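You operate a simulated robot arm through the tools that you are given. There is no shell and no other tool.

You are at the controls of a simulated two-armed robot. One attempt, no reset.

## Task
Pour the leftover red beads from the funnel tray back into their jar.
Fine: put the funnel tray back and close the jar.

Only the result counts: the job must be done as asked and must still hold three seconds after the hand-in. Knocking over, shifting, dropping, spilling or breaking anything else fails it.

## Robot
Two 7-joint arms with fingered hands on one trunk that stands fixed in place. Base frame: the origin is at the foot of the trunk, x ahead of it, y to its left, z up; the work surface is at about z = 0.88. Lengths are in m, angles in rad, forces in N, time in s.
The left shoulder is at [0.07, 0.153, 1.172], the right one opposite. With the tool pointing down near the work surface each hand reaches from about 0.1 to 0.88 m from the base axis, measured 20 degrees to its own side. Payload 3.9 kg a hand.
Tool frame (each hand has its own): the origin (TCP) lies between the finger pads and is the grasp point; the fingertips stand 0.03 m ahead of it; z points along the fingers, y is the line along which they close. The gripper opens to 0.104 m; its body begins 0.035 m behind the TCP. The gripper is a hand of 4 fingers: y runs from the thumb to the fingers, the wrist lies at [-0.017, -0.104, -0.178] in the tool frame, and closing takes about 1.5 s.
Orientation is told as [roll, pitch, yaw] about the base's x, y, z axes, in that order, counted from this pose: with the fingers straight down and the wrist toward the robot, the tool's x, y and z point along [0, 1, 0], [1, 0, 0] and [0, 0, -1] of the base frame.

## Interface
- The arms move only by the tool apply_moves. It takes "left_plan", "right_plan" or both (then of equal length, played together; a hand with none holds still); each is text: rows parted by semicolons, each of 7 numbers parted by spaces: the shift along the tool's x, y, z in units of 150 mm (1.0 is 150 mm), then the turn, a rotation vector about the tool's x, y, z in units of 180 degrees (1.0 is 180 degrees), then the opening in per cent of the stroke, from 0 (shut) to 100 (fully open). In form: tx ty tz rx ry rz claw; .... A call has 1 to 20 rows; each row is the pose to reach, as a shift and turn from the pose commanded when the call began, along the tool's axes at that moment. A call with a number of a shift or a turn outside -1 to 1 is refused whole. Each row takes 0.2 s and may step no farther than 0.05 m and 0.15 rad from the row before; otherwise, or with a gripper value out of range, the whole call is refused. A pose out of reach is approached as far as the arm can. The call stops where the force on the tool passes 40 N (or 10 N more than at its start, if that is more) or the arm is blocked; 0.2 s more then pass. The fingers move at their own pace (about 0.072 m/s each) and stop on an object; they squeeze with about 27 N. The grip force told is the motor's: it shows also when the fingers shut on nothing. Time passes only in rows, and 0.2 s behind the last, so rows that repeat a pose let the fingers close. It gives the time, the measured TCP pose, the force on the tool (base axes), the opening and the grip force at its end, in the units of the frame above (readings bear some noise), with the torque about the TCP (base axes, N m) and any sound that the robot's microphone picked up, and new pictures: "pictures" is both (left out), scene, wrist or none (wrist: the cameras of the hands that moved).
- Cameras (640 x 400 px; columns grow to the right, rows downward): "scene" is now at [0.1344, -0.0334, 1.4081]; the picture's right is [-0.37, -0.93, -0.00], its down [-0.48, 0.19, -0.85] and it looks along [0.79, -0.31, -0.52] (base axes); focal length 223 px, centre (320, 200). "left" rides on the left gripper at [-0.066, -0.09, -0.126] in its tool frame; the picture's right is [-0.78, -0.30, 0.56], its down [0.57, -0.70, 0.42] and it looks along [0.26, 0.65, 0.71] (tool axes); focal length 275 px, centre (320, 200). "right" rides on the right gripper at [0.066, -0.09, -0.126] in its tool frame; the picture's right is [-0.78, 0.30, -0.56], its down [-0.57, -0.70, 0.42] and it looks along [-0.27, 0.65, 0.71] (tool axes); focal length 275 px, centre (320, 200). There is no depth. A picture from a camera that has moved, and an enlarged one, comes with that camera's place and axes in the base frame and with its lens.
- slide_trunk(by): slides the trunk up (or, below 0, down) by that many m; the arms and the scene camera ride with it, the base frame stays. It gives what a move gives, with no picture.
- preshape(shape, hand): the hand has 4 fingers and takes this shape, open, in about a second: jaw (thumb against the fingers, like two jaws); tri (thumb and two fingers); tip (a fingertip pinch); poke (one finger out to press); point (the index stretched); flat (the hand flat); cup (the hand cupped); fist (a fist). The gripper value then closes the fingers along that shape, each until it touches; the sizes above hold for jaw. It gives what a move gives, with no picture.
- turn_head(pan, tilt): turns the head with the scene camera to pan (to the left, within 1.501 rad either way) and tilt (down, from -0.506 to 1.204), counted from straight ahead of the robot. It gives what a move gives, and a new picture of the scene camera.
- close_up(camera, box): a new picture of the part [left, top, right, bottom] of that camera's present view, enlarged. The clock stands still meanwhile.
- close_job(): hands the job in; it is judged then, once.

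Nothing tells you positions but the pictures and the camera data. Unless the task says otherwise, let go and move clear before handing in.

The tools are called after "Emit:" as name(argument=value, ...) on one line, values as JSON. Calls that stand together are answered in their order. apply_moves: Moves the arms, as the interface text tells. Its arguments: {"type":"object","properties":{"left_plan":{"type":"string"},"right_plan":{"type":"string"},"pictures":{"type":"string","enum":["both","scene","wrist","none"]}},"required":[]} The other tools are called the same way: slide_trunk (by) moves the trunk up or down; preshape (shape, hand) gives the hand a shape; turn_head (pan, tilt) turns the head that bears the scene camera; close_up (camera, box) takes an enlarged picture of a part of a camera's view; close_job () hands the job in.

At the start:

```text
time: 0.0
left_ee_pos: [0.5134, -0.0453, 1.3121]
left_ee_rot: [0.001, 0.0, 0.003]
left_ft_force: [-0.1, -0.2, -0.6]
left_moment: [-0.05, 0.01, -0.01]
left_finger_gap: 0.1037
left_grip_force: 0.0
left_shape: jaw
right_ee_pos: [0.4304, -0.4258, 1.2861]
right_ee_rot: [0.0, -0.001, 0.003]
right_ft_force: [-0.4, 0.2, 0.5]
right_moment: [-0.03, 0.0, -0.04]
right_finger_gap: 0.1037
right_grip_force: 0.0
right_shape: jaw
trunk travel left (down, up): [-0.625, 0.315]
head pan, tilt (commanded): [-0.377, 0.546]
```

scene: 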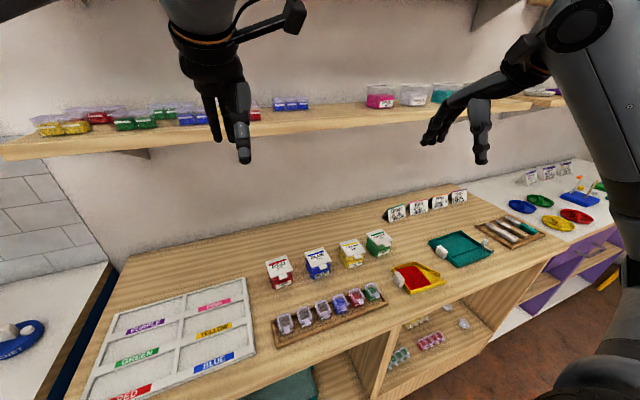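
right: 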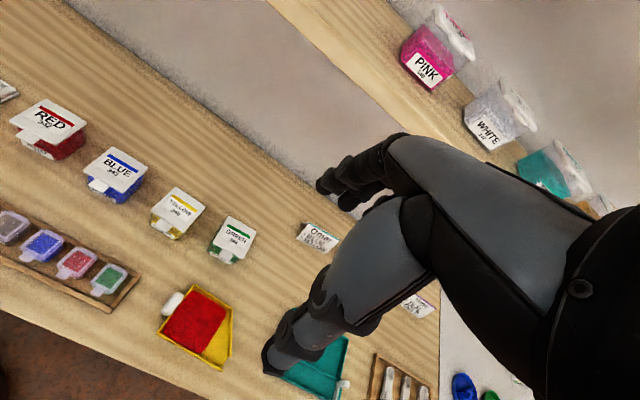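
left: 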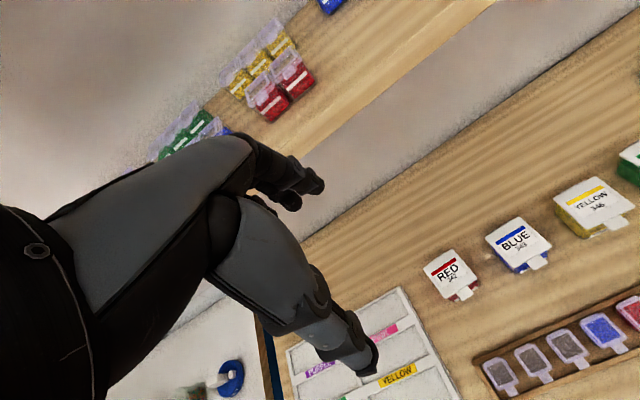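

I see a workbench with four lidded jars (red, blue, yellow, green), a rack of small vials, and a yellow funnel tray with red beads and a white knob/handle. I'll first look closer at the jars and the tray.

Emit:
close_up(camera="scene", box=[250, 220, 410, 320])

Emit:
close_up(camera="scene", box=[370, 230, 470, 300])

Emit:
close_up(camera="right", box=[120, 200, 280, 390])

Emit:
close_up(camera="left", box=[380, 200, 560, 320])

Emit:
close_up(camera="right", box=[0, 80, 160, 180])

```text
4.00 times, centred on (330, 270) of scene
camera zoom: at [0.1344, -0.0334, 1.4081], right [-0.37, -0.93, 0.0], down [-0.48, 0.19, -0.85], along [0.79, -0.31, -0.52], focal length 891 px, centre (280, -80)
```

zoom: 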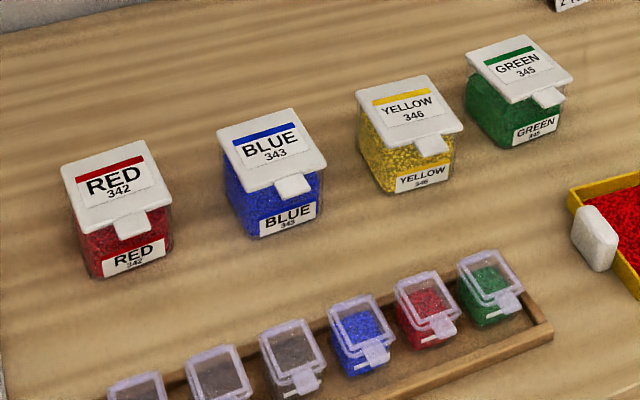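

```text
5.71 times, centred on (420, 265) of scene
camera zoom: at [0.1344, -0.0334, 1.4081], right [-0.37, -0.93, 0.0], down [-0.48, 0.19, -0.85], along [0.79, -0.31, -0.52], focal length 1273 px, centre (-251, -171)
```

zoom: 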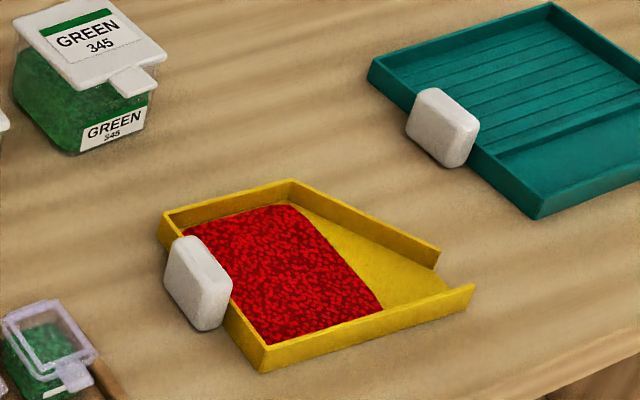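

```text
2.11 times, centred on (200, 295) of right
camera zoom: at [0.3413, -0.3607, 1.4123], right [0.3, -0.78, 0.56], down [-0.7, -0.57, -0.42], along [0.65, -0.26, -0.71], focal length 580 px, centre (573, 0)
```

zoom: 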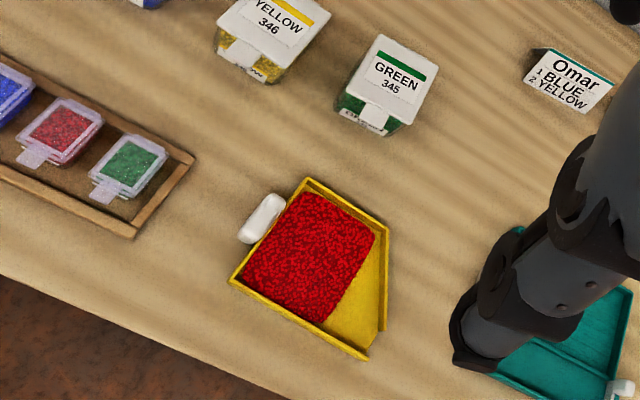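

```text
3.33 times, centred on (470, 260) of left
camera zoom: at [0.4246, -0.1116, 1.4375], right [-0.29, -0.78, -0.56], down [-0.7, 0.57, -0.42], along [0.65, 0.27, -0.71], focal length 918 px, centre (-180, 0)
```

zoom: 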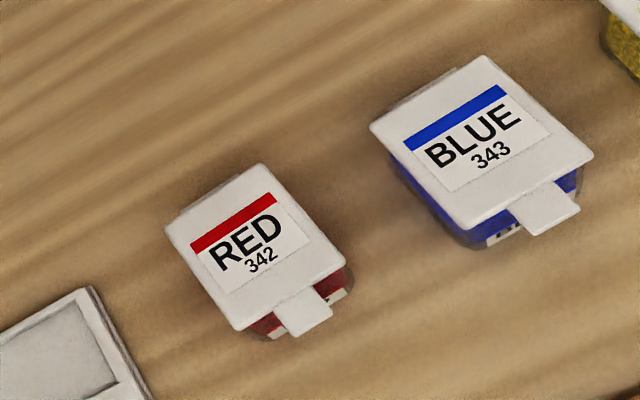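

```text
4.00 times, centred on (80, 130) of right
camera zoom: at [0.3413, -0.3607, 1.4123], right [0.3, -0.78, 0.56], down [-0.7, -0.57, -0.42], along [0.65, -0.26, -0.71], focal length 1101 px, centre (1280, 480)
```

zoom: 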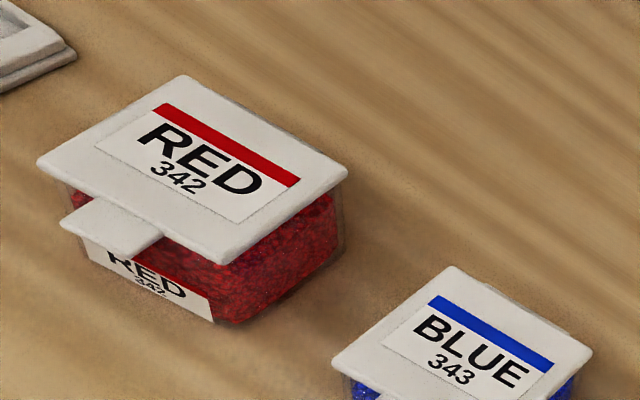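

The red jar (lid with a front tab, hinge apparently at the back) is around x 0.58, y −0.09, lid top about z 0.93. The tray with red beads is around x 0.44, y −0.45, with its white handle on the left side. I'll try hand shapes in the air to learn the finger geometry.

Emit:
preshape(hand="left", shape="point")

Emit:
preshape(hand="right", shape="tip")

Emit:
close_up(camera="scene", box=[140, 0, 340, 180])

Emit:
close_up(camera="left", box=[0, 0, 640, 400])

Emit:
close_up(camera="scene", box=[400, 30, 600, 180])

Emit:
close_up(camera="right", box=[0, 0, 640, 400])

```text
time: 0.9
left_ee_pos: [0.5142, -0.0451, 1.3127]
left_ee_rot: [0.0, 0.0, 0.003]
left_ft_force: [0.6, -0.7, -0.2]
left_moment: [0.01, -0.03, -0.01]
left_finger_gap: 0.0004
left_grip_force: 0.1
left_shape: point
right_ee_pos: [0.4309, -0.427, 1.287]
right_ee_rot: [0.001, -0.001, 0.001]
right_ft_force: [-0.4, 0.2, -0.1]
right_moment: [-0.01, 0.02, -0.01]
right_finger_gap: 0.1035
right_grip_force: 0.1
right_shape: jaw
trunk travel left (down, up): [-0.625, 0.315]
head pan, tilt (commanded): [-0.377, 0.546]
```

```text
time: 1.8
left_ee_pos: [0.5141, -0.0453, 1.3134]
left_ee_rot: [0.001, 0.001, 0.002]
left_ft_force: [0.0, -0.4, -1.1]
left_moment: [0.0, 0.03, -0.02]
left_finger_gap: 0.0001
left_grip_force: 0.0
left_shape: point
right_ee_pos: [0.4305, -0.4275, 1.2869]
right_ee_rot: [-0.001, -0.002, 0.002]
right_ft_force: [0.0, -0.5, 0.2]
right_moment: [0.02, 0.01, -0.01]
right_finger_gap: 0.1039
right_grip_force: 0.0
right_shape: tip
trunk travel left (down, up): [-0.625, 0.315]
head pan, tilt (commanded): [-0.377, 0.546]
```

```text
2.22 times, centred on (240, 90) of scene
camera zoom: at [0.1344, -0.0334, 1.408], right [-0.37, -0.93, 0.0], down [-0.48, 0.19, -0.85], along [0.79, -0.31, -0.52], focal length 495 px, centre (498, 444)
```

zoom: 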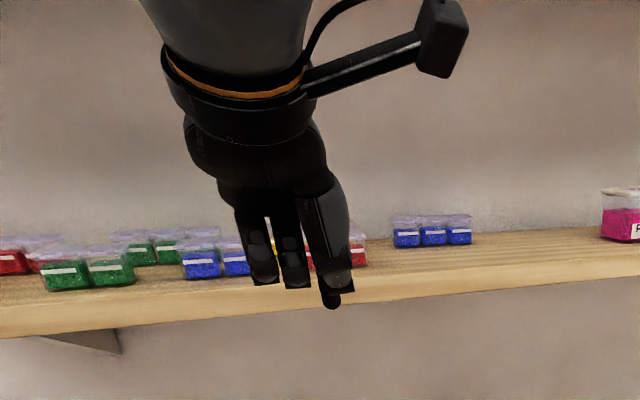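

```text
1.00 times, centred on (320, 200) of left (not enlarged: the box is as wide or as high as the picture)
camera zoom: at [0.4246, -0.1115, 1.4375], right [-0.29, -0.78, -0.56], down [-0.7, 0.57, -0.42], along [0.65, 0.27, -0.71], focal length 275 px, centre (320, 200)
```

zoom: 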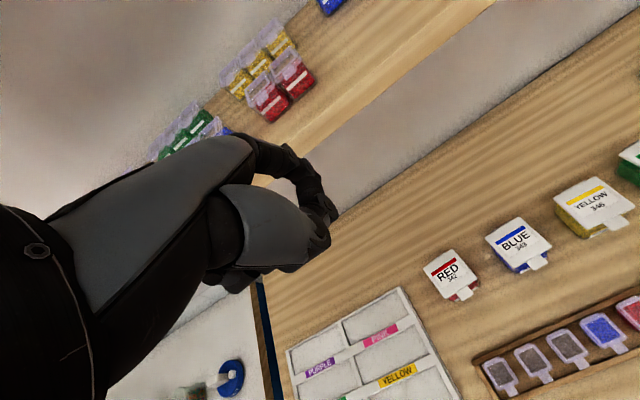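

```text
2.67 times, centred on (500, 105) of scene
camera zoom: at [0.1344, -0.0334, 1.408], right [-0.37, -0.93, 0.0], down [-0.48, 0.19, -0.85], along [0.79, -0.31, -0.52], focal length 594 px, centre (-160, 453)
```

zoom: 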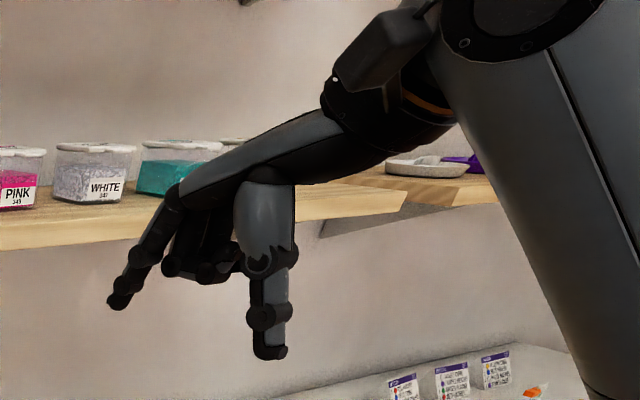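

```text
1.00 times, centred on (320, 200) of right (not enlarged: the box is as wide or as high as the picture)
camera zoom: at [0.3413, -0.3606, 1.4123], right [0.3, -0.78, 0.56], down [-0.7, -0.57, -0.42], along [0.65, -0.26, -0.71], focal length 275 px, centre (320, 200)
```

zoom: 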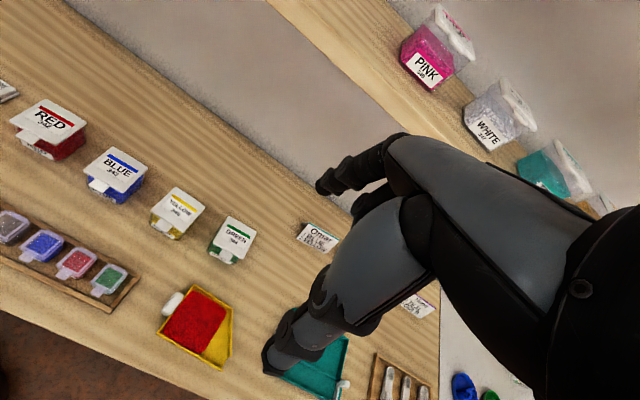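

The left hand now has a pointing shape and the right a fingertip pinch. I'll lower the right hand toward the tray so its wrist camera gives a better look at the handle.

Emit:
apply_moves(right_plan="0.05 -0.1 0.2 0 0 0 100; 0.1 -0.2 0.4 0 0 0 100; 0.15 -0.3 0.6 0 0 0 100; 0.2 -0.4 0.8 0 0 0 100; 0.25 -0.5 1.0 0 0 0 100", pictures="wrist")

Emit:
preshape(hand="left", shape="poke")

Emit:
close_up(camera="scene", box=[140, 0, 340, 180])

Emit:
close_up(camera="left", box=[0, 0, 640, 400])

Emit:
close_up(camera="right", box=[100, 150, 340, 300])

```text
time: 3.0
left_ee_pos: [0.5137, -0.0442, 1.3134]
left_ee_rot: [0.001, -0.002, 0.002]
left_ft_force: [0.2, 0.6, 0.0]
left_moment: [-0.01, -0.01, 0.01]
left_finger_gap: 0.0
left_grip_force: 0.0
left_shape: point
right_ee_pos: [0.3654, -0.3947, 1.1565]
right_ee_rot: [0.0, 0.0, 0.001]
right_ft_force: [0.3, 0.5, 0.7]
right_moment: [0.01, -0.02, 0.01]
right_finger_gap: 0.1038
right_grip_force: 0.1
right_shape: tip
right hand out of reach, approached as far as the arm can: row 5
trunk travel left (down, up): [-0.625, 0.315]
head pan, tilt (commanded): [-0.377, 0.546]
camera right: at [0.2755, -0.3289, 1.2822], right [0.3, -0.78, 0.56], down [-0.7, -0.57, -0.42], along [0.65, -0.26, -0.71], focal length 275 px, centre (320, 200)
```

right: 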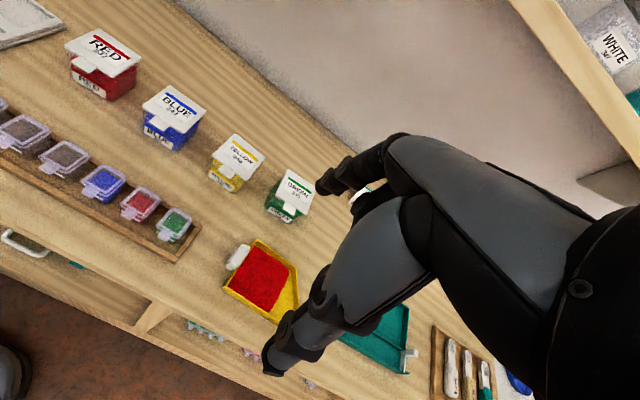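

```text
time: 3.9
left_ee_pos: [0.5143, -0.0446, 1.3122]
left_ee_rot: [0.0, 0.0, 0.001]
left_ft_force: [-0.1, 0.7, 0.0]
left_moment: [0.0, 0.0, -0.03]
left_finger_gap: 0.0001
left_grip_force: 0.0
left_shape: poke
right_ee_pos: [0.3647, -0.3943, 1.1564]
right_ee_rot: [0.0, -0.001, 0.002]
right_ft_force: [-0.6, -0.4, -0.8]
right_moment: [0.0, 0.03, 0.02]
right_finger_gap: 0.1037
right_grip_force: 0.0
right_shape: tip
trunk travel left (down, up): [-0.625, 0.315]
head pan, tilt (commanded): [-0.377, 0.546]
```

```text
2.22 times, centred on (240, 90) of scene
camera zoom: at [0.1343, -0.0334, 1.4081], right [-0.37, -0.93, 0.0], down [-0.48, 0.19, -0.85], along [0.79, -0.31, -0.52], focal length 495 px, centre (498, 444)
```

zoom: 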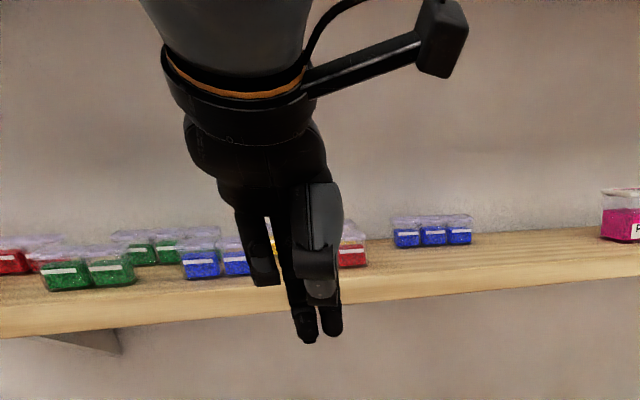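

```text
1.00 times, centred on (320, 200) of left (not enlarged: the box is as wide or as high as the picture)
camera zoom: at [0.4245, -0.1115, 1.4375], right [-0.29, -0.78, -0.56], down [-0.7, 0.57, -0.42], along [0.65, 0.27, -0.71], focal length 275 px, centre (320, 200)
```

zoom: 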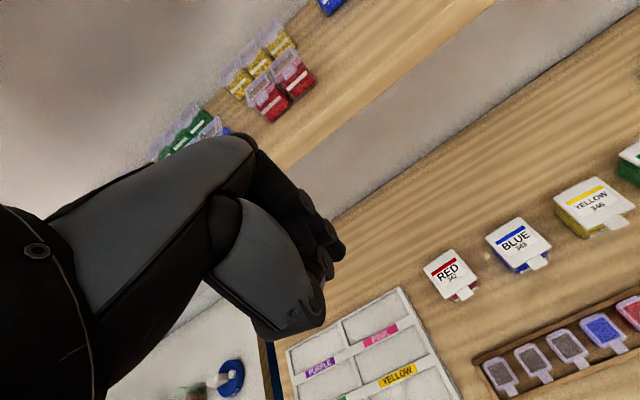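

```text
2.67 times, centred on (220, 225) of right
camera zoom: at [0.2758, -0.3291, 1.2825], right [0.3, -0.78, 0.56], down [-0.7, -0.57, -0.42], along [0.65, -0.26, -0.71], focal length 734 px, centre (587, 133)
```

zoom: 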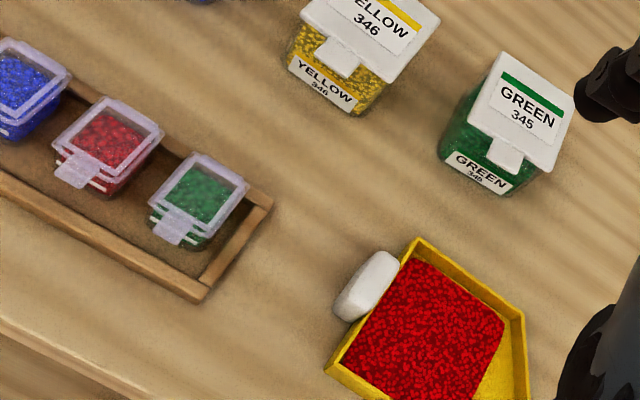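

The tray's white handle sits at about (0.436, −0.385, 0.905), outside the left wall. I'll swing the left wrist camera round for a view from the left, moving the right hand out of the way.

Emit:
apply_moves(left_plan="-0.082 -0.055 0.082 0 0 0.0455 0; -0.164 -0.109 0.164 0 0 0.0909 0; -0.245 -0.164 0.245 0 0 0.1364 0; -0.327 -0.218 0.327 0 0 0.1818 0; -0.409 -0.273 0.409 0 0 0.2273 0; -0.491 -0.327 0.491 0 0 0.2727 0; -0.573 -0.382 0.573 0 0 0.3182 0; -0.655 -0.436 0.655 0 0 0.3636 0; -0.736 -0.491 0.736 0 0 0.4091 0; -0.818 -0.545 0.818 0 0 0.4545 0; -0.9 -0.6 0.9 0 0 0.5 0", right_plan="-0.09 0.03 -0.06 0 0 0 100; -0.18 0.06 -0.12 0 0 0 100; -0.27 0.09 -0.18 0 0 0 100; -0.36 0.12 -0.24 0 0 0 100; -0.45 0.15 -0.3 0 0 0 100; -0.54 0.18 -0.36 0 0 0 100; -0.63 0.21 -0.42 0 0 0 100; -0.72 0.24 -0.48 0 0 0 100; -0.81 0.27 -0.54 0 0 0 100; -0.9 0.3 -0.6 0 0 0 100; -1 0.33 -0.66 0 0 0 100", pictures="both")

```text
time: 6.3
left_ee_pos: [0.4322, -0.137, 1.2259]
left_ee_rot: [-0.032, 0.002, -1.181]
left_ft_force: [0.3, -0.4, 0.2]
left_moment: [-0.02, -0.01, -0.01]
left_finger_gap: 0.0
left_grip_force: 0.1
left_shape: poke
left hand out of reach, approached as far as the arm can: row 9, 10, 11
right_ee_pos: [0.4178, -0.5445, 1.2553]
right_ee_rot: [0.0, 0.001, 0.001]
right_ft_force: [0.3, 0.4, 0.6]
right_moment: [-0.01, -0.03, 0.0]
right_finger_gap: 0.1038
right_grip_force: 0.1
right_shape: tip
trunk travel left (down, up): [-0.625, 0.315]
head pan, tilt (commanded): [-0.377, 0.546]
camera scene: at [0.1347, -0.0336, 1.408], right [-0.37, -0.93, 0.0], down [-0.48, 0.19, -0.85], along [0.79, -0.31, -0.52], focal length 223 px, centre (320, 200)
camera right: at [0.3271, -0.4789, 1.3809], right [0.3, -0.78, 0.56], down [-0.7, -0.57, -0.42], along [0.65, -0.26, -0.71], focal length 275 px, centre (320, 200)
camera left: at [0.3413, -0.0794, 1.3523], right [-0.85, -0.02, -0.53], down [0.25, 0.86, -0.44], along [0.47, -0.51, -0.72], focal length 275 px, centre (320, 200)
```

scene: 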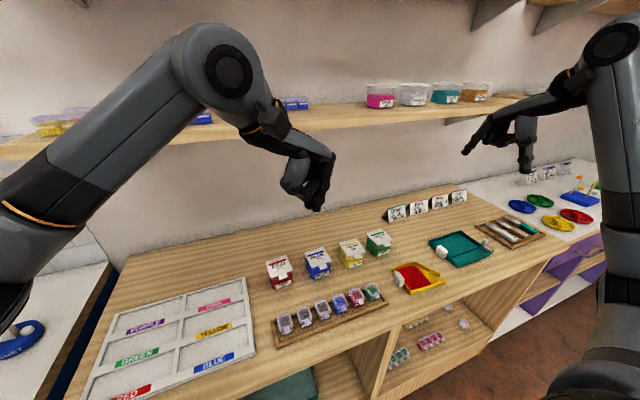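
right: 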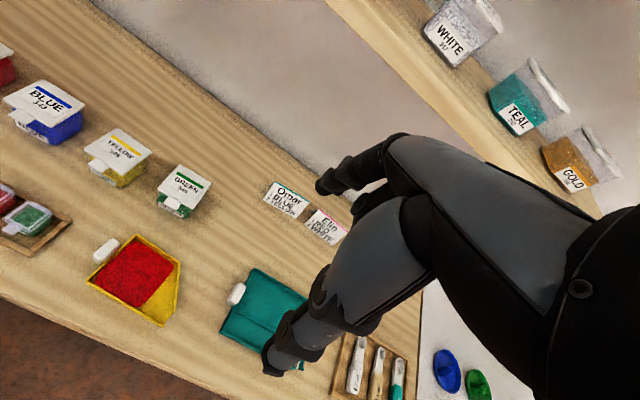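
left: 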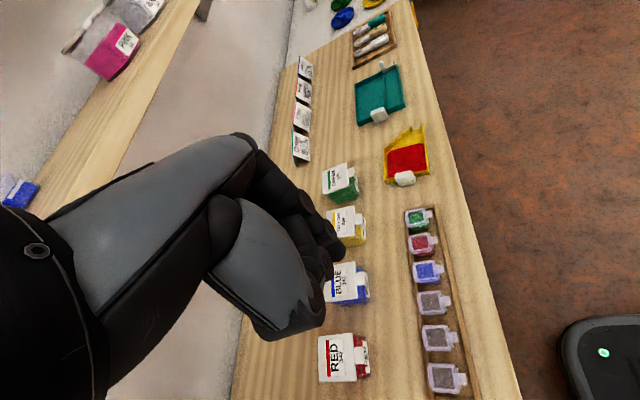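

The left camera now sees the tray from the left. I'll zoom in on the tray handle and the red jar.

Emit:
close_up(camera="left", box=[360, 110, 456, 200])

Emit:
close_up(camera="left", box=[300, 310, 396, 400])

Emit:
close_up(camera="right", box=[70, 215, 200, 345])

Emit:
close_up(camera="scene", box=[250, 230, 330, 300])

```text
4.44 times, centred on (408, 155) of left
camera zoom: at [0.3413, -0.0794, 1.3523], right [-0.85, -0.02, -0.53], down [0.25, 0.86, -0.44], along [0.47, -0.51, -0.72], focal length 1224 px, centre (-71, 400)
```

zoom: 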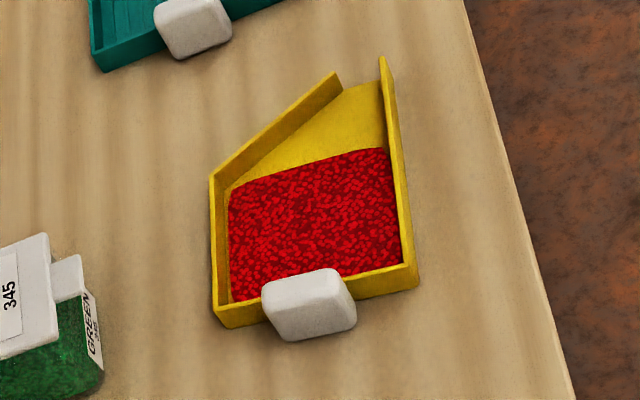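

```text
4.44 times, centred on (348, 355) of left
camera zoom: at [0.3413, -0.0794, 1.3523], right [-0.85, -0.02, -0.53], down [0.25, 0.86, -0.44], along [0.47, -0.51, -0.72], focal length 1224 px, centre (196, -489)
```

zoom: 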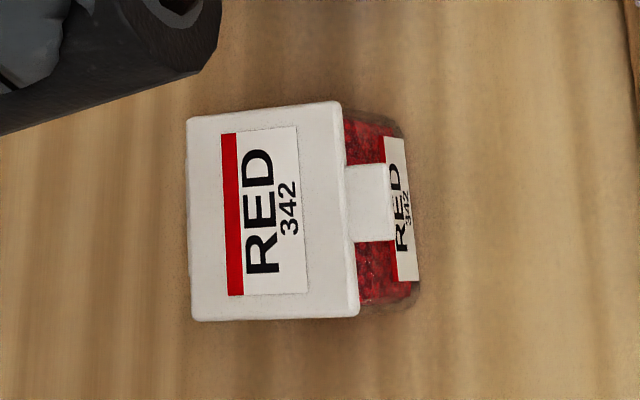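

```text
3.08 times, centred on (135, 280) of right
camera zoom: at [0.3271, -0.4789, 1.3809], right [0.3, -0.78, 0.56], down [-0.7, -0.57, -0.42], along [0.65, -0.26, -0.71], focal length 847 px, centre (889, -46)
```

zoom: 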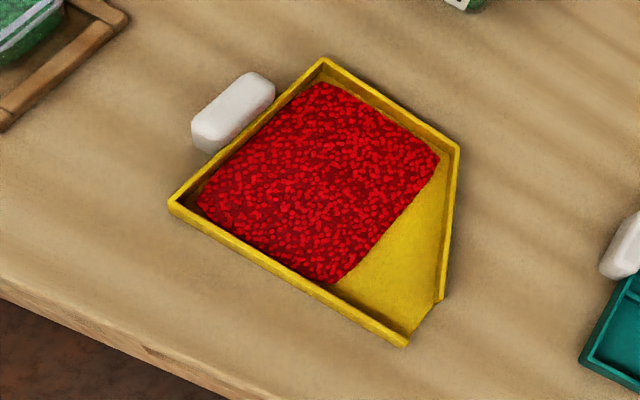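

```text
5.71 times, centred on (290, 265) of scene
camera zoom: at [0.1347, -0.0336, 1.408], right [-0.37, -0.93, 0.0], down [-0.48, 0.19, -0.85], along [0.79, -0.31, -0.52], focal length 1273 px, centre (491, -171)
```

zoom: 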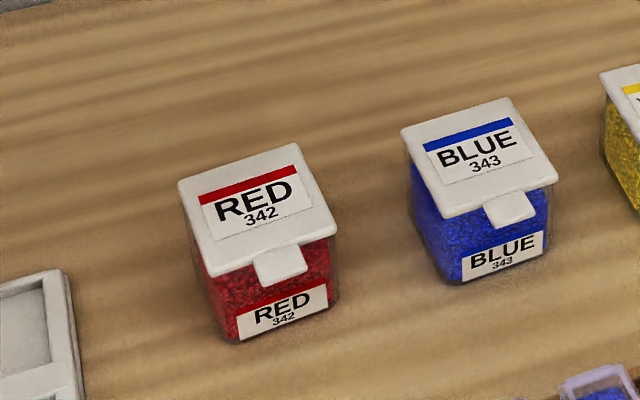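

The handle rises above the wall, and the jar lid (≈6.3 cm wide, overhanging the body) can be pinched by its side edges near the front and swung up around its back hinge. I'll set the left hand to a fingertip pinch turned sideways above the red jar, and turn the right wrist camera to watch from the right.

Emit:
preshape(hand="left", shape="tip")

Emit:
preshape(hand="right", shape="jaw")

Emit:
apply_moves(right_plan="0.091 0.068 0.064 0 0 -0.0455 100; 0.182 0.136 0.127 0 0 -0.0909 100; 0.273 0.205 0.191 0 0 -0.1364 100; 0.364 0.273 0.255 0 0 -0.1818 100; 0.455 0.341 0.318 0 0 -0.2273 100; 0.545 0.409 0.382 0 0 -0.2727 100; 0.636 0.477 0.445 0 0 -0.3182 100; 0.727 0.545 0.509 0 0 -0.3636 100; 0.818 0.614 0.573 0 0 -0.4091 100; 0.909 0.682 0.636 0 0 -0.4545 100; 1.0 0.75 0.7 0 0 -0.5 100", left_plan="0.146 0 0 0.0016 0.0007 0.0175 100; 0.291 0 0 0.0031 0.0013 0.035 100; 0.437 0 0 0.0047 0.002 0.0525 100; 0.582 0 0.1 0.0063 0.0026 0.07 100; 0.728 0 0.2 0.0078 0.0033 0.0875 100; 0.873 0 0.3 0.0094 0.0039 0.105 100; 0.873 0 0.4 0.0094 0.0039 0.105 100; 0.873 0 0.5 0.0094 0.0039 0.105 100; 0.873 0 0.6 0.0094 0.0039 0.105 100; 0.873 0 0.7 0.0094 0.0039 0.105 100; 0.873 0 0.7 0.0094 0.0039 0.105 100", pictures="both")

```text
time: 7.2
left_ee_pos: [0.4318, -0.1379, 1.2261]
left_ee_rot: [-0.032, 0.004, -1.183]
left_ft_force: [0.5, -0.8, -0.4]
left_moment: [0.01, -0.04, 0.01]
left_finger_gap: 0.1037
left_grip_force: 0.1
left_shape: tip
right_ee_pos: [0.4164, -0.5432, 1.2547]
right_ee_rot: [0.0, 0.0, 0.002]
right_ft_force: [0.6, -0.8, 0.0]
right_moment: [0.0, -0.01, -0.01]
right_finger_gap: 0.1037
right_grip_force: 0.0
right_shape: tip
trunk travel left (down, up): [-0.625, 0.315]
head pan, tilt (commanded): [-0.377, 0.546]
```

```text
time: 8.1
left_ee_pos: [0.4312, -0.1379, 1.2261]
left_ee_rot: [-0.034, 0.003, -1.184]
left_ft_force: [-0.1, 0.3, 0.3]
left_moment: [-0.01, 0.03, -0.05]
left_finger_gap: 0.1037
left_grip_force: 0.0
left_shape: tip
right_ee_pos: [0.4163, -0.5439, 1.2558]
right_ee_rot: [0.0, 0.0, 0.003]
right_ft_force: [0.2, 0.6, 0.9]
right_moment: [-0.01, 0.0, -0.02]
right_finger_gap: 0.1035
right_grip_force: 0.1
right_shape: jaw
trunk travel left (down, up): [-0.625, 0.315]
head pan, tilt (commanded): [-0.377, 0.546]
```

```text
time: 10.5
left_ee_pos: [0.4208, -0.0774, 1.1847]
left_ee_rot: [-0.028, 0.011, -1.188]
left_ft_force: [-0.2, 0.0, -0.7]
left_moment: [0.0, 0.02, -0.03]
left_finger_gap: 0.1038
left_grip_force: 0.1
left_shape: tip
left hand out of reach, approached as far as the arm can: row 1, 2, 3, 4, 5, 6, 7, 8, 9, 10, 11
right_ee_pos: [0.529, -0.393, 1.1489]
right_ee_rot: [0.001, 0.0, 1.574]
right_ft_force: [1.0, 0.1, -0.4]
right_moment: [0.02, 0.02, -0.01]
right_finger_gap: 0.1038
right_grip_force: 0.1
right_shape: jaw
trunk travel left (down, up): [-0.625, 0.315]
head pan, tilt (commanded): [-0.377, 0.546]
camera scene: at [0.1355, -0.0324, 1.408], right [-0.37, -0.93, 0.0], down [-0.48, 0.19, -0.85], along [0.79, -0.31, -0.52], focal length 223 px, centre (320, 200)
camera right: at [0.4641, -0.4832, 1.2761], right [0.77, 0.3, 0.56], down [0.58, -0.7, -0.42], along [0.26, 0.65, -0.71], focal length 275 px, centre (320, 200)
camera left: at [0.3295, -0.0198, 1.3116], right [-0.85, -0.01, -0.53], down [0.26, 0.86, -0.43], along [0.47, -0.5, -0.73], focal length 275 px, centre (320, 200)
```

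scene: 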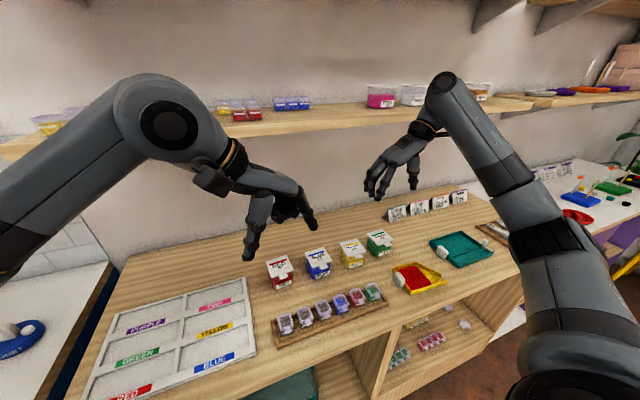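
right: 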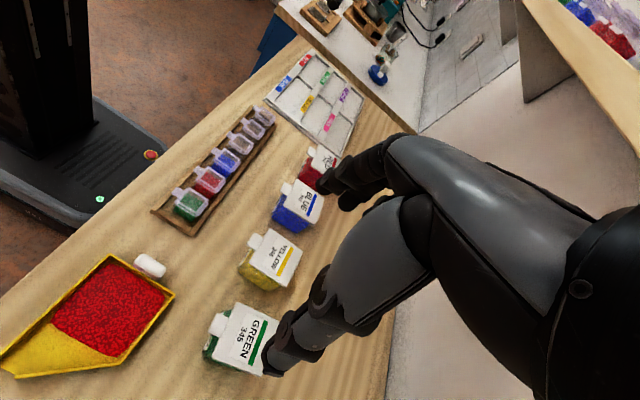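
left: 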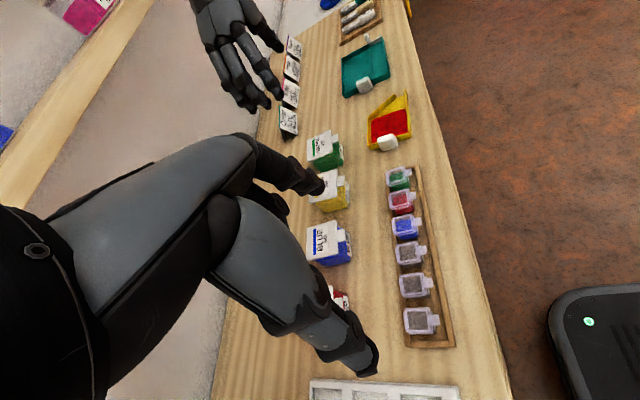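

The left arm is at a joint limit for that sideways pose so close in; the right arm holds a 90° yaw easily. I'll withdraw the left hand to the left (as an observer) and bring the right hand over toward the red jar in the sideways orientation.

Emit:
apply_moves(left_plan="0.08 -0.198 -0.03 0 0 -0.009 100; 0.16 -0.396 -0.06 0 0 -0.018 100; 0.24 -0.593 -0.09 0 0 -0.027 100; 0.32 -0.791 -0.12 0 0 -0.036 100; 0.4 -0.989 -0.15 0 0 -0.045 100", pictures="none")

Emit:
preshape(hand="right", shape="tip")

Emit:
apply_moves(right_plan="-0.03 0.2 0 0 0 0 100; -0.05 0.4 0 0 0 0 100; -0.07 0.6 0 0 0 0 100; -0.09 0.8 0 0 0 0 100; -0.1 1.0 0 0 0 0 100", pictures="both")

```text
time: 11.7
left_ee_pos: [0.4183, 0.0344, 1.2009]
left_ee_rot: [-0.032, 0.015, -1.055]
left_ft_force: [-0.7, -0.7, -0.5]
left_moment: [0.01, 0.0, -0.01]
left_finger_gap: 0.104
left_grip_force: 0.0
left_shape: tip
left hand out of reach, approached as far as the arm can: row 3, 4, 5
right_ee_pos: [0.5285, -0.3932, 1.151]
right_ee_rot: [0.001, -0.001, 1.572]
right_ft_force: [-0.3, 0.0, -0.4]
right_moment: [-0.03, 0.01, -0.01]
right_finger_gap: 0.104
right_grip_force: 0.0
right_shape: jaw
trunk travel left (down, up): [-0.625, 0.315]
head pan, tilt (commanded): [-0.377, 0.546]
```

```text
time: 12.6
left_ee_pos: [0.4186, 0.0342, 1.1999]
left_ee_rot: [-0.032, 0.016, -1.058]
left_ft_force: [-0.2, -0.1, 0.0]
left_moment: [-0.03, -0.04, 0.01]
left_finger_gap: 0.1038
left_grip_force: 0.0
left_shape: tip
right_ee_pos: [0.528, -0.3927, 1.1496]
right_ee_rot: [0.0, 0.001, 1.573]
right_ft_force: [-0.2, 0.2, -0.3]
right_moment: [0.02, 0.0, 0.02]
right_finger_gap: 0.1038
right_grip_force: 0.0
right_shape: tip
trunk travel left (down, up): [-0.625, 0.315]
head pan, tilt (commanded): [-0.377, 0.546]
```

```text
time: 13.8
left_ee_pos: [0.4191, 0.0352, 1.2009]
left_ee_rot: [-0.031, 0.018, -1.054]
left_ft_force: [-0.6, -0.2, -0.4]
left_moment: [-0.01, -0.01, -0.04]
left_finger_gap: 0.1044
left_grip_force: 0.0
left_shape: tip
right_ee_pos: [0.5441, -0.2424, 1.1501]
right_ee_rot: [-0.001, -0.001, 1.573]
right_ft_force: [-1.1, -0.9, -0.6]
right_moment: [-0.01, -0.01, 0.01]
right_finger_gap: 0.1037
right_grip_force: 0.0
right_shape: tip
trunk travel left (down, up): [-0.625, 0.315]
head pan, tilt (commanded): [-0.377, 0.546]
camera scene: at [0.1347, -0.032, 1.4081], right [-0.37, -0.93, 0.0], down [-0.48, 0.19, -0.85], along [0.79, -0.31, -0.52], focal length 223 px, centre (320, 200)
camera right: at [0.478, -0.3325, 1.2762], right [0.78, 0.3, 0.56], down [0.57, -0.7, -0.42], along [0.26, 0.65, -0.71], focal length 275 px, centre (320, 200)
```

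scene: 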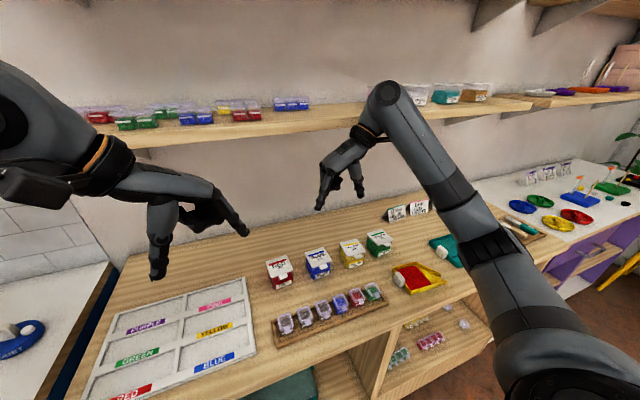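
right: 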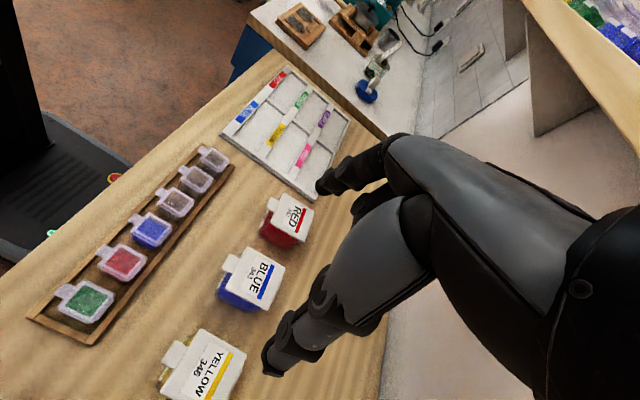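

Right hand is at (0.544, −0.242, 1.15), facing left. I'll continue over the red jar while the left withdraws further, then check the finger positions.

Emit:
apply_moves(left_plan="0.127 -0.143 -0.04 0 0 0 100; 0.254 -0.285 -0.08 0 0 0 100; 0.38 -0.428 -0.12 0 0 0 100; 0.507 -0.57 -0.16 0 0 0 100; 0.634 -0.713 -0.2 0 0 0 100", right_plan="-0.01 0.2 0.1 0 0 0 100; -0.02 0.4 0.2 0 0 0 100; -0.03 0.6 0.3 0 0 0 100; -0.045 0.8 0.45 0 0 0 100; -0.06 1.0 0.6 0 0 0 100", pictures="both")

Emit:
close_up(camera="scene", box=[220, 140, 380, 300])

```text
time: 15.0
left_ee_pos: [0.399, 0.0997, 1.2205]
left_ee_rot: [-0.055, 0.037, -1.01]
left_ft_force: [0.0, 0.1, 0.3]
left_moment: [-0.02, 0.0, 0.0]
left_finger_gap: 0.1038
left_grip_force: 0.1
left_shape: tip
left hand out of reach, approached as far as the arm can: row 1, 2, 3, 4, 5
right_ee_pos: [0.5516, -0.0928, 1.0595]
right_ee_rot: [0.0, -0.001, 1.572]
right_ft_force: [-0.4, -0.6, -0.2]
right_moment: [0.02, 0.02, 0.03]
right_finger_gap: 0.1038
right_grip_force: 0.1
right_shape: tip
trunk travel left (down, up): [-0.625, 0.315]
head pan, tilt (commanded): [-0.377, 0.546]
camera scene: at [0.135, -0.0335, 1.408], right [-0.37, -0.93, 0.0], down [-0.48, 0.19, -0.85], along [0.79, -0.31, -0.52], focal length 223 px, centre (320, 200)
camera right: at [0.4868, -0.1832, 1.186], right [0.78, 0.3, 0.56], down [0.57, -0.7, -0.42], along [0.26, 0.65, -0.71], focal length 275 px, centre (320, 200)
camera left: at [0.3039, 0.1396, 1.3521], right [-0.85, -0.16, -0.5], down [0.08, 0.9, -0.43], along [0.52, -0.41, -0.75], focal length 275 px, centre (320, 200)
```

scene: 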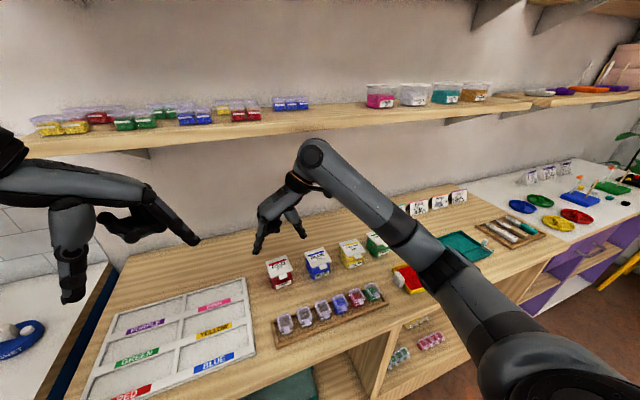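
right: 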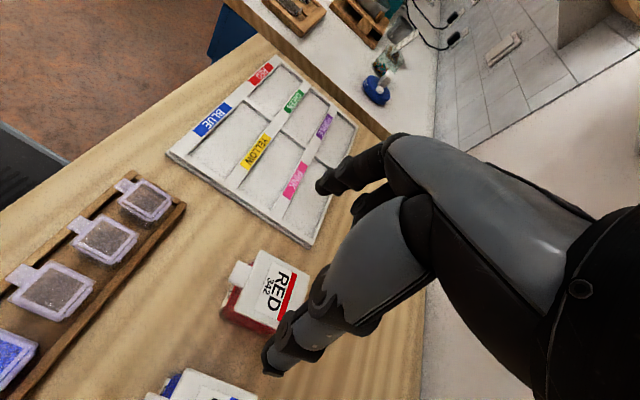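
left: 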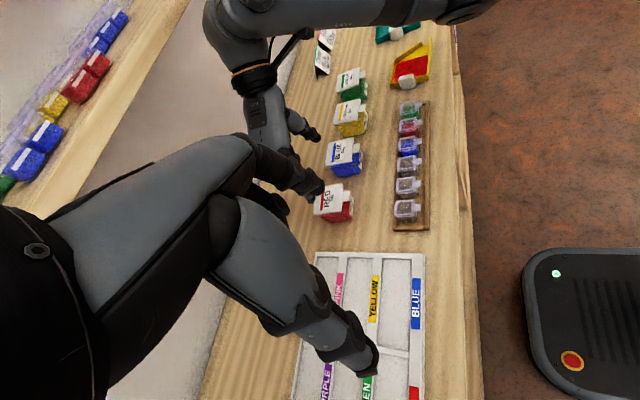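

```text
2.50 times, centred on (300, 220) of scene
camera zoom: at [0.135, -0.0335, 1.408], right [-0.37, -0.93, 0.0], down [-0.48, 0.19, -0.85], along [0.79, -0.31, -0.52], focal length 557 px, centre (370, 150)
```

zoom: 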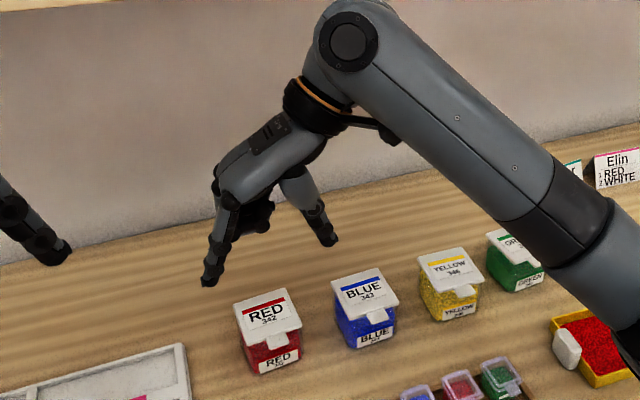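

The right hand's index tip sits at about tool (0.010, 0.060, 0.03) and the thumb tip at (−0.004, −0.066, 0.03), matching both cameras. I'll zoom in on the red jar to see lid overhang and hinge before approaching.

Emit:
close_up(camera="right", box=[200, 230, 330, 350])

Emit:
close_up(camera="scene", box=[260, 245, 310, 295])

Emit:
close_up(camera="left", box=[300, 170, 370, 230])

```text
3.33 times, centred on (265, 290) of right
camera zoom: at [0.4868, -0.1832, 1.186], right [0.78, 0.3, 0.56], down [0.57, -0.7, -0.42], along [0.26, 0.65, -0.71], focal length 918 px, centre (503, -100)
```

zoom: 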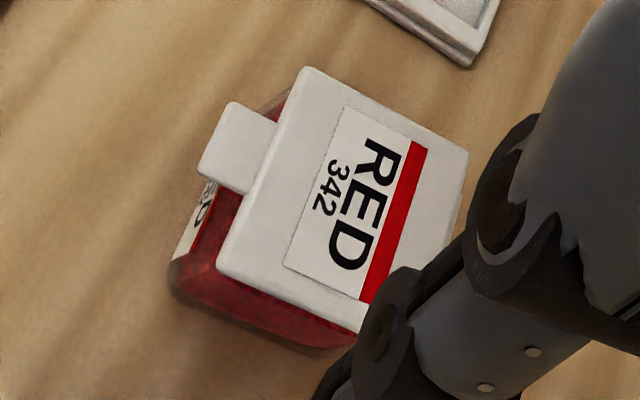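

```text
8.00 times, centred on (285, 270) of scene
camera zoom: at [0.135, -0.0335, 1.408], right [-0.37, -0.93, 0.0], down [-0.48, 0.19, -0.85], along [0.79, -0.31, -0.52], focal length 1782 px, centre (600, -360)
```

zoom: 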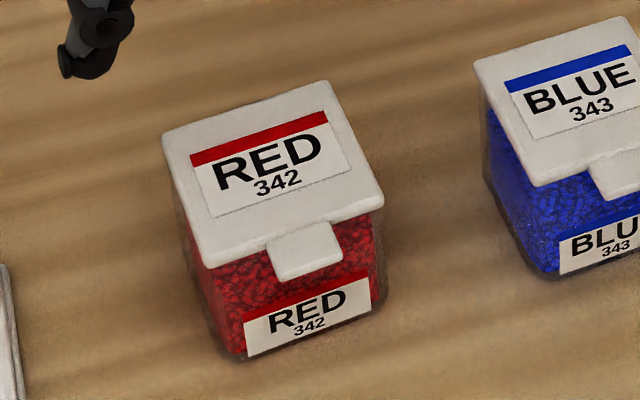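

```text
6.67 times, centred on (335, 200) of left
camera zoom: at [0.3039, 0.1396, 1.3521], right [-0.85, -0.16, -0.5], down [0.08, 0.9, -0.43], along [0.52, -0.41, -0.75], focal length 1835 px, centre (220, 200)
```

zoom: 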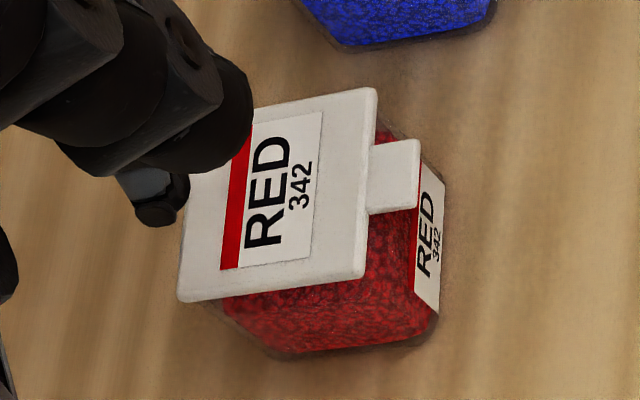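

The lid top is at z ≈ 0.939, ~6 cm square, yawed ≈ 0.07 rad, centred near (0.572, −0.086). I'll align the right hand over it with the opening reduced to ~8 cm and inspect before descending.

Emit:
apply_moves(right_plan="-0.035 0.02 0.09 0 0 -0.01 80; -0.069 0.039 0.18 0 0 -0.0213 80; -0.069 0.039 0.267 0 0 -0.0213 80; -0.069 0.039 0.267 0 0 -0.0213 80", pictures="none")

Emit:
close_up(camera="scene", box=[240, 205, 340, 295])

Emit:
close_up(camera="right", box=[200, 160, 440, 400])

Emit:
close_up(camera="left", box=[240, 140, 400, 250])

```text
time: 16.0
left_ee_pos: [0.3981, 0.0993, 1.2213]
left_ee_rot: [-0.056, 0.038, -1.01]
left_ft_force: [-0.3, 0.3, 0.1]
left_moment: [0.0, 0.02, 0.0]
left_finger_gap: 0.1039
left_grip_force: 0.1
left_shape: tip
right_ee_pos: [0.5626, -0.0875, 1.0195]
right_ee_rot: [-0.001, 0.001, 1.639]
right_ft_force: [-0.4, -0.1, -0.3]
right_moment: [0.03, -0.03, -0.01]
right_finger_gap: 0.0834
right_grip_force: 0.0
right_shape: tip
trunk travel left (down, up): [-0.625, 0.315]
head pan, tilt (commanded): [-0.377, 0.546]
```

```text
4.44 times, centred on (290, 250) of scene
camera zoom: at [0.1346, -0.0331, 1.408], right [-0.37, -0.93, 0.0], down [-0.48, 0.19, -0.85], along [0.79, -0.31, -0.52], focal length 990 px, centre (453, -22)
```

zoom: 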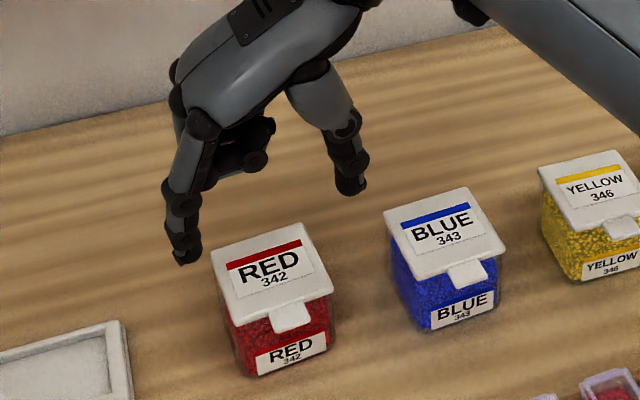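

```text
1.67 times, centred on (320, 280) of right
camera zoom: at [0.5031, -0.1817, 1.146], right [0.75, 0.35, 0.56], down [0.62, -0.66, -0.42], along [0.22, 0.66, -0.71], focal length 459 px, centre (320, 67)
```

zoom: 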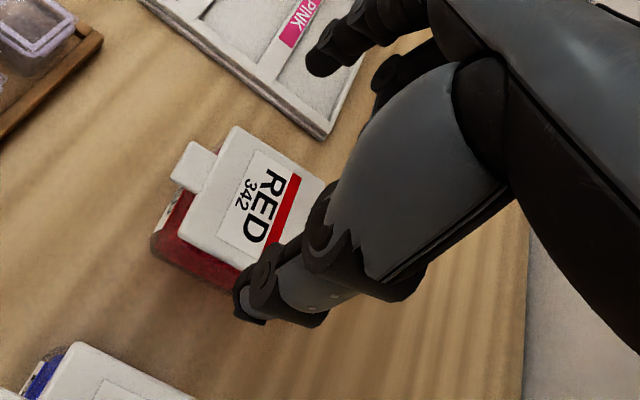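

```text
3.64 times, centred on (320, 195) of left
camera zoom: at [0.3035, 0.1398, 1.3522], right [-0.85, -0.16, -0.5], down [0.08, 0.9, -0.43], along [0.52, -0.41, -0.75], focal length 1001 px, centre (320, 218)
```

zoom: 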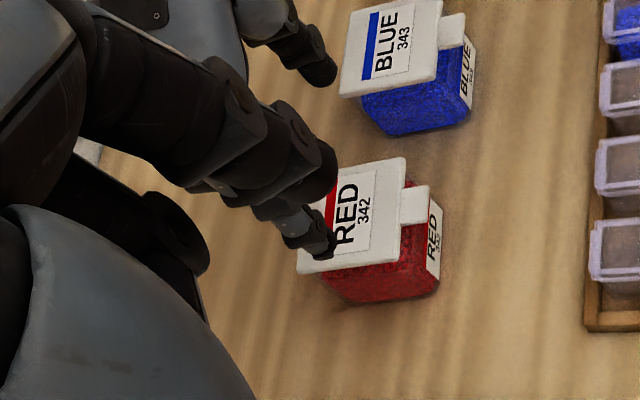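

The fingers straddle the lid well (about 1 cm clearance each side). Descending so the fingertips end just below the lid plate, then checking.

Emit:
apply_moves(right_plan="-0.013 0.005 0.13 0 0 0 80; -0.025 0.01 0.26 0 0 0 80; -0.025 0.01 0.39 0 0 0 80; -0.025 0.01 0.39 0 0 0 80", pictures="none")

Emit:
close_up(camera="scene", box=[250, 215, 330, 295])

Emit:
close_up(camera="left", box=[280, 140, 380, 240])

Emit:
close_up(camera="right", box=[200, 160, 440, 400])

```text
time: 17.0
left_ee_pos: [0.3983, 0.0996, 1.2208]
left_ee_rot: [-0.053, 0.036, -1.011]
left_ft_force: [-0.3, -0.5, 0.3]
left_moment: [-0.02, 0.01, 0.01]
left_finger_gap: 0.1038
left_grip_force: 0.1
left_shape: tip
right_ee_pos: [0.5668, -0.0843, 0.9616]
right_ee_rot: [0.001, 0.001, 1.638]
right_ft_force: [0.4, -0.5, -0.4]
right_moment: [0.01, 0.0, 0.02]
right_finger_gap: 0.0835
right_grip_force: 0.1
right_shape: tip
trunk travel left (down, up): [-0.625, 0.315]
head pan, tilt (commanded): [-0.377, 0.546]
```

```text
5.00 times, centred on (290, 255) of scene
camera zoom: at [0.1344, -0.0331, 1.4081], right [-0.37, -0.93, 0.0], down [-0.48, 0.19, -0.85], along [0.79, -0.31, -0.52], focal length 1114 px, centre (470, -75)
```

zoom: 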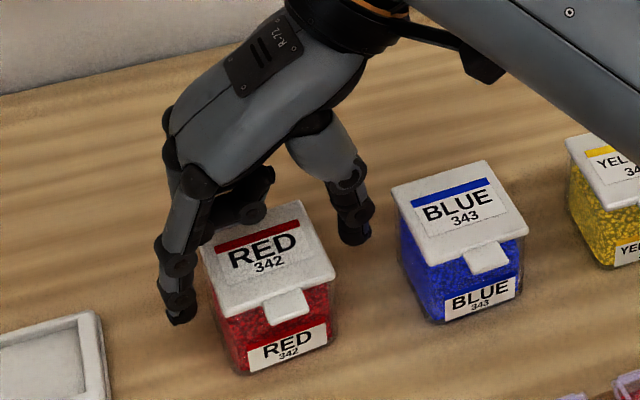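

```text
4.00 times, centred on (330, 190) of left
camera zoom: at [0.3034, 0.1398, 1.3522], right [-0.85, -0.16, -0.5], down [0.08, 0.9, -0.43], along [0.52, -0.41, -0.75], focal length 1101 px, centre (280, 240)
```

zoom: 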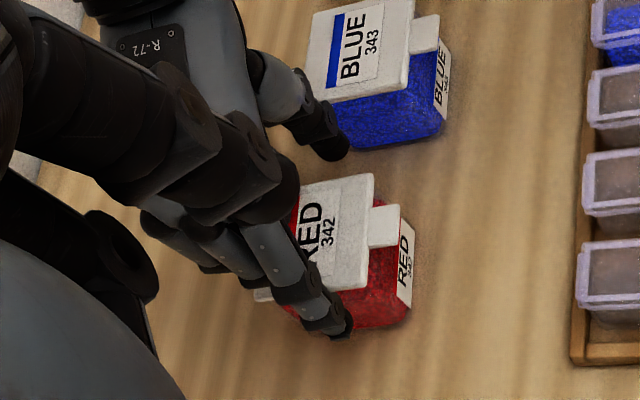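

```text
1.67 times, centred on (320, 280) of right
camera zoom: at [0.5066, -0.1796, 1.0872], right [0.75, 0.35, 0.56], down [0.62, -0.66, -0.42], along [0.22, 0.66, -0.71], focal length 459 px, centre (320, 67)
```

zoom: 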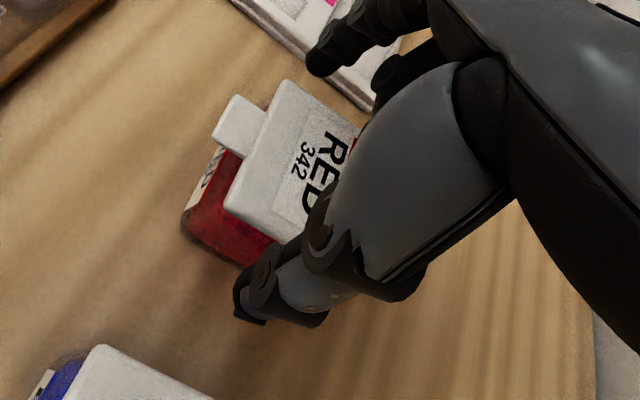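

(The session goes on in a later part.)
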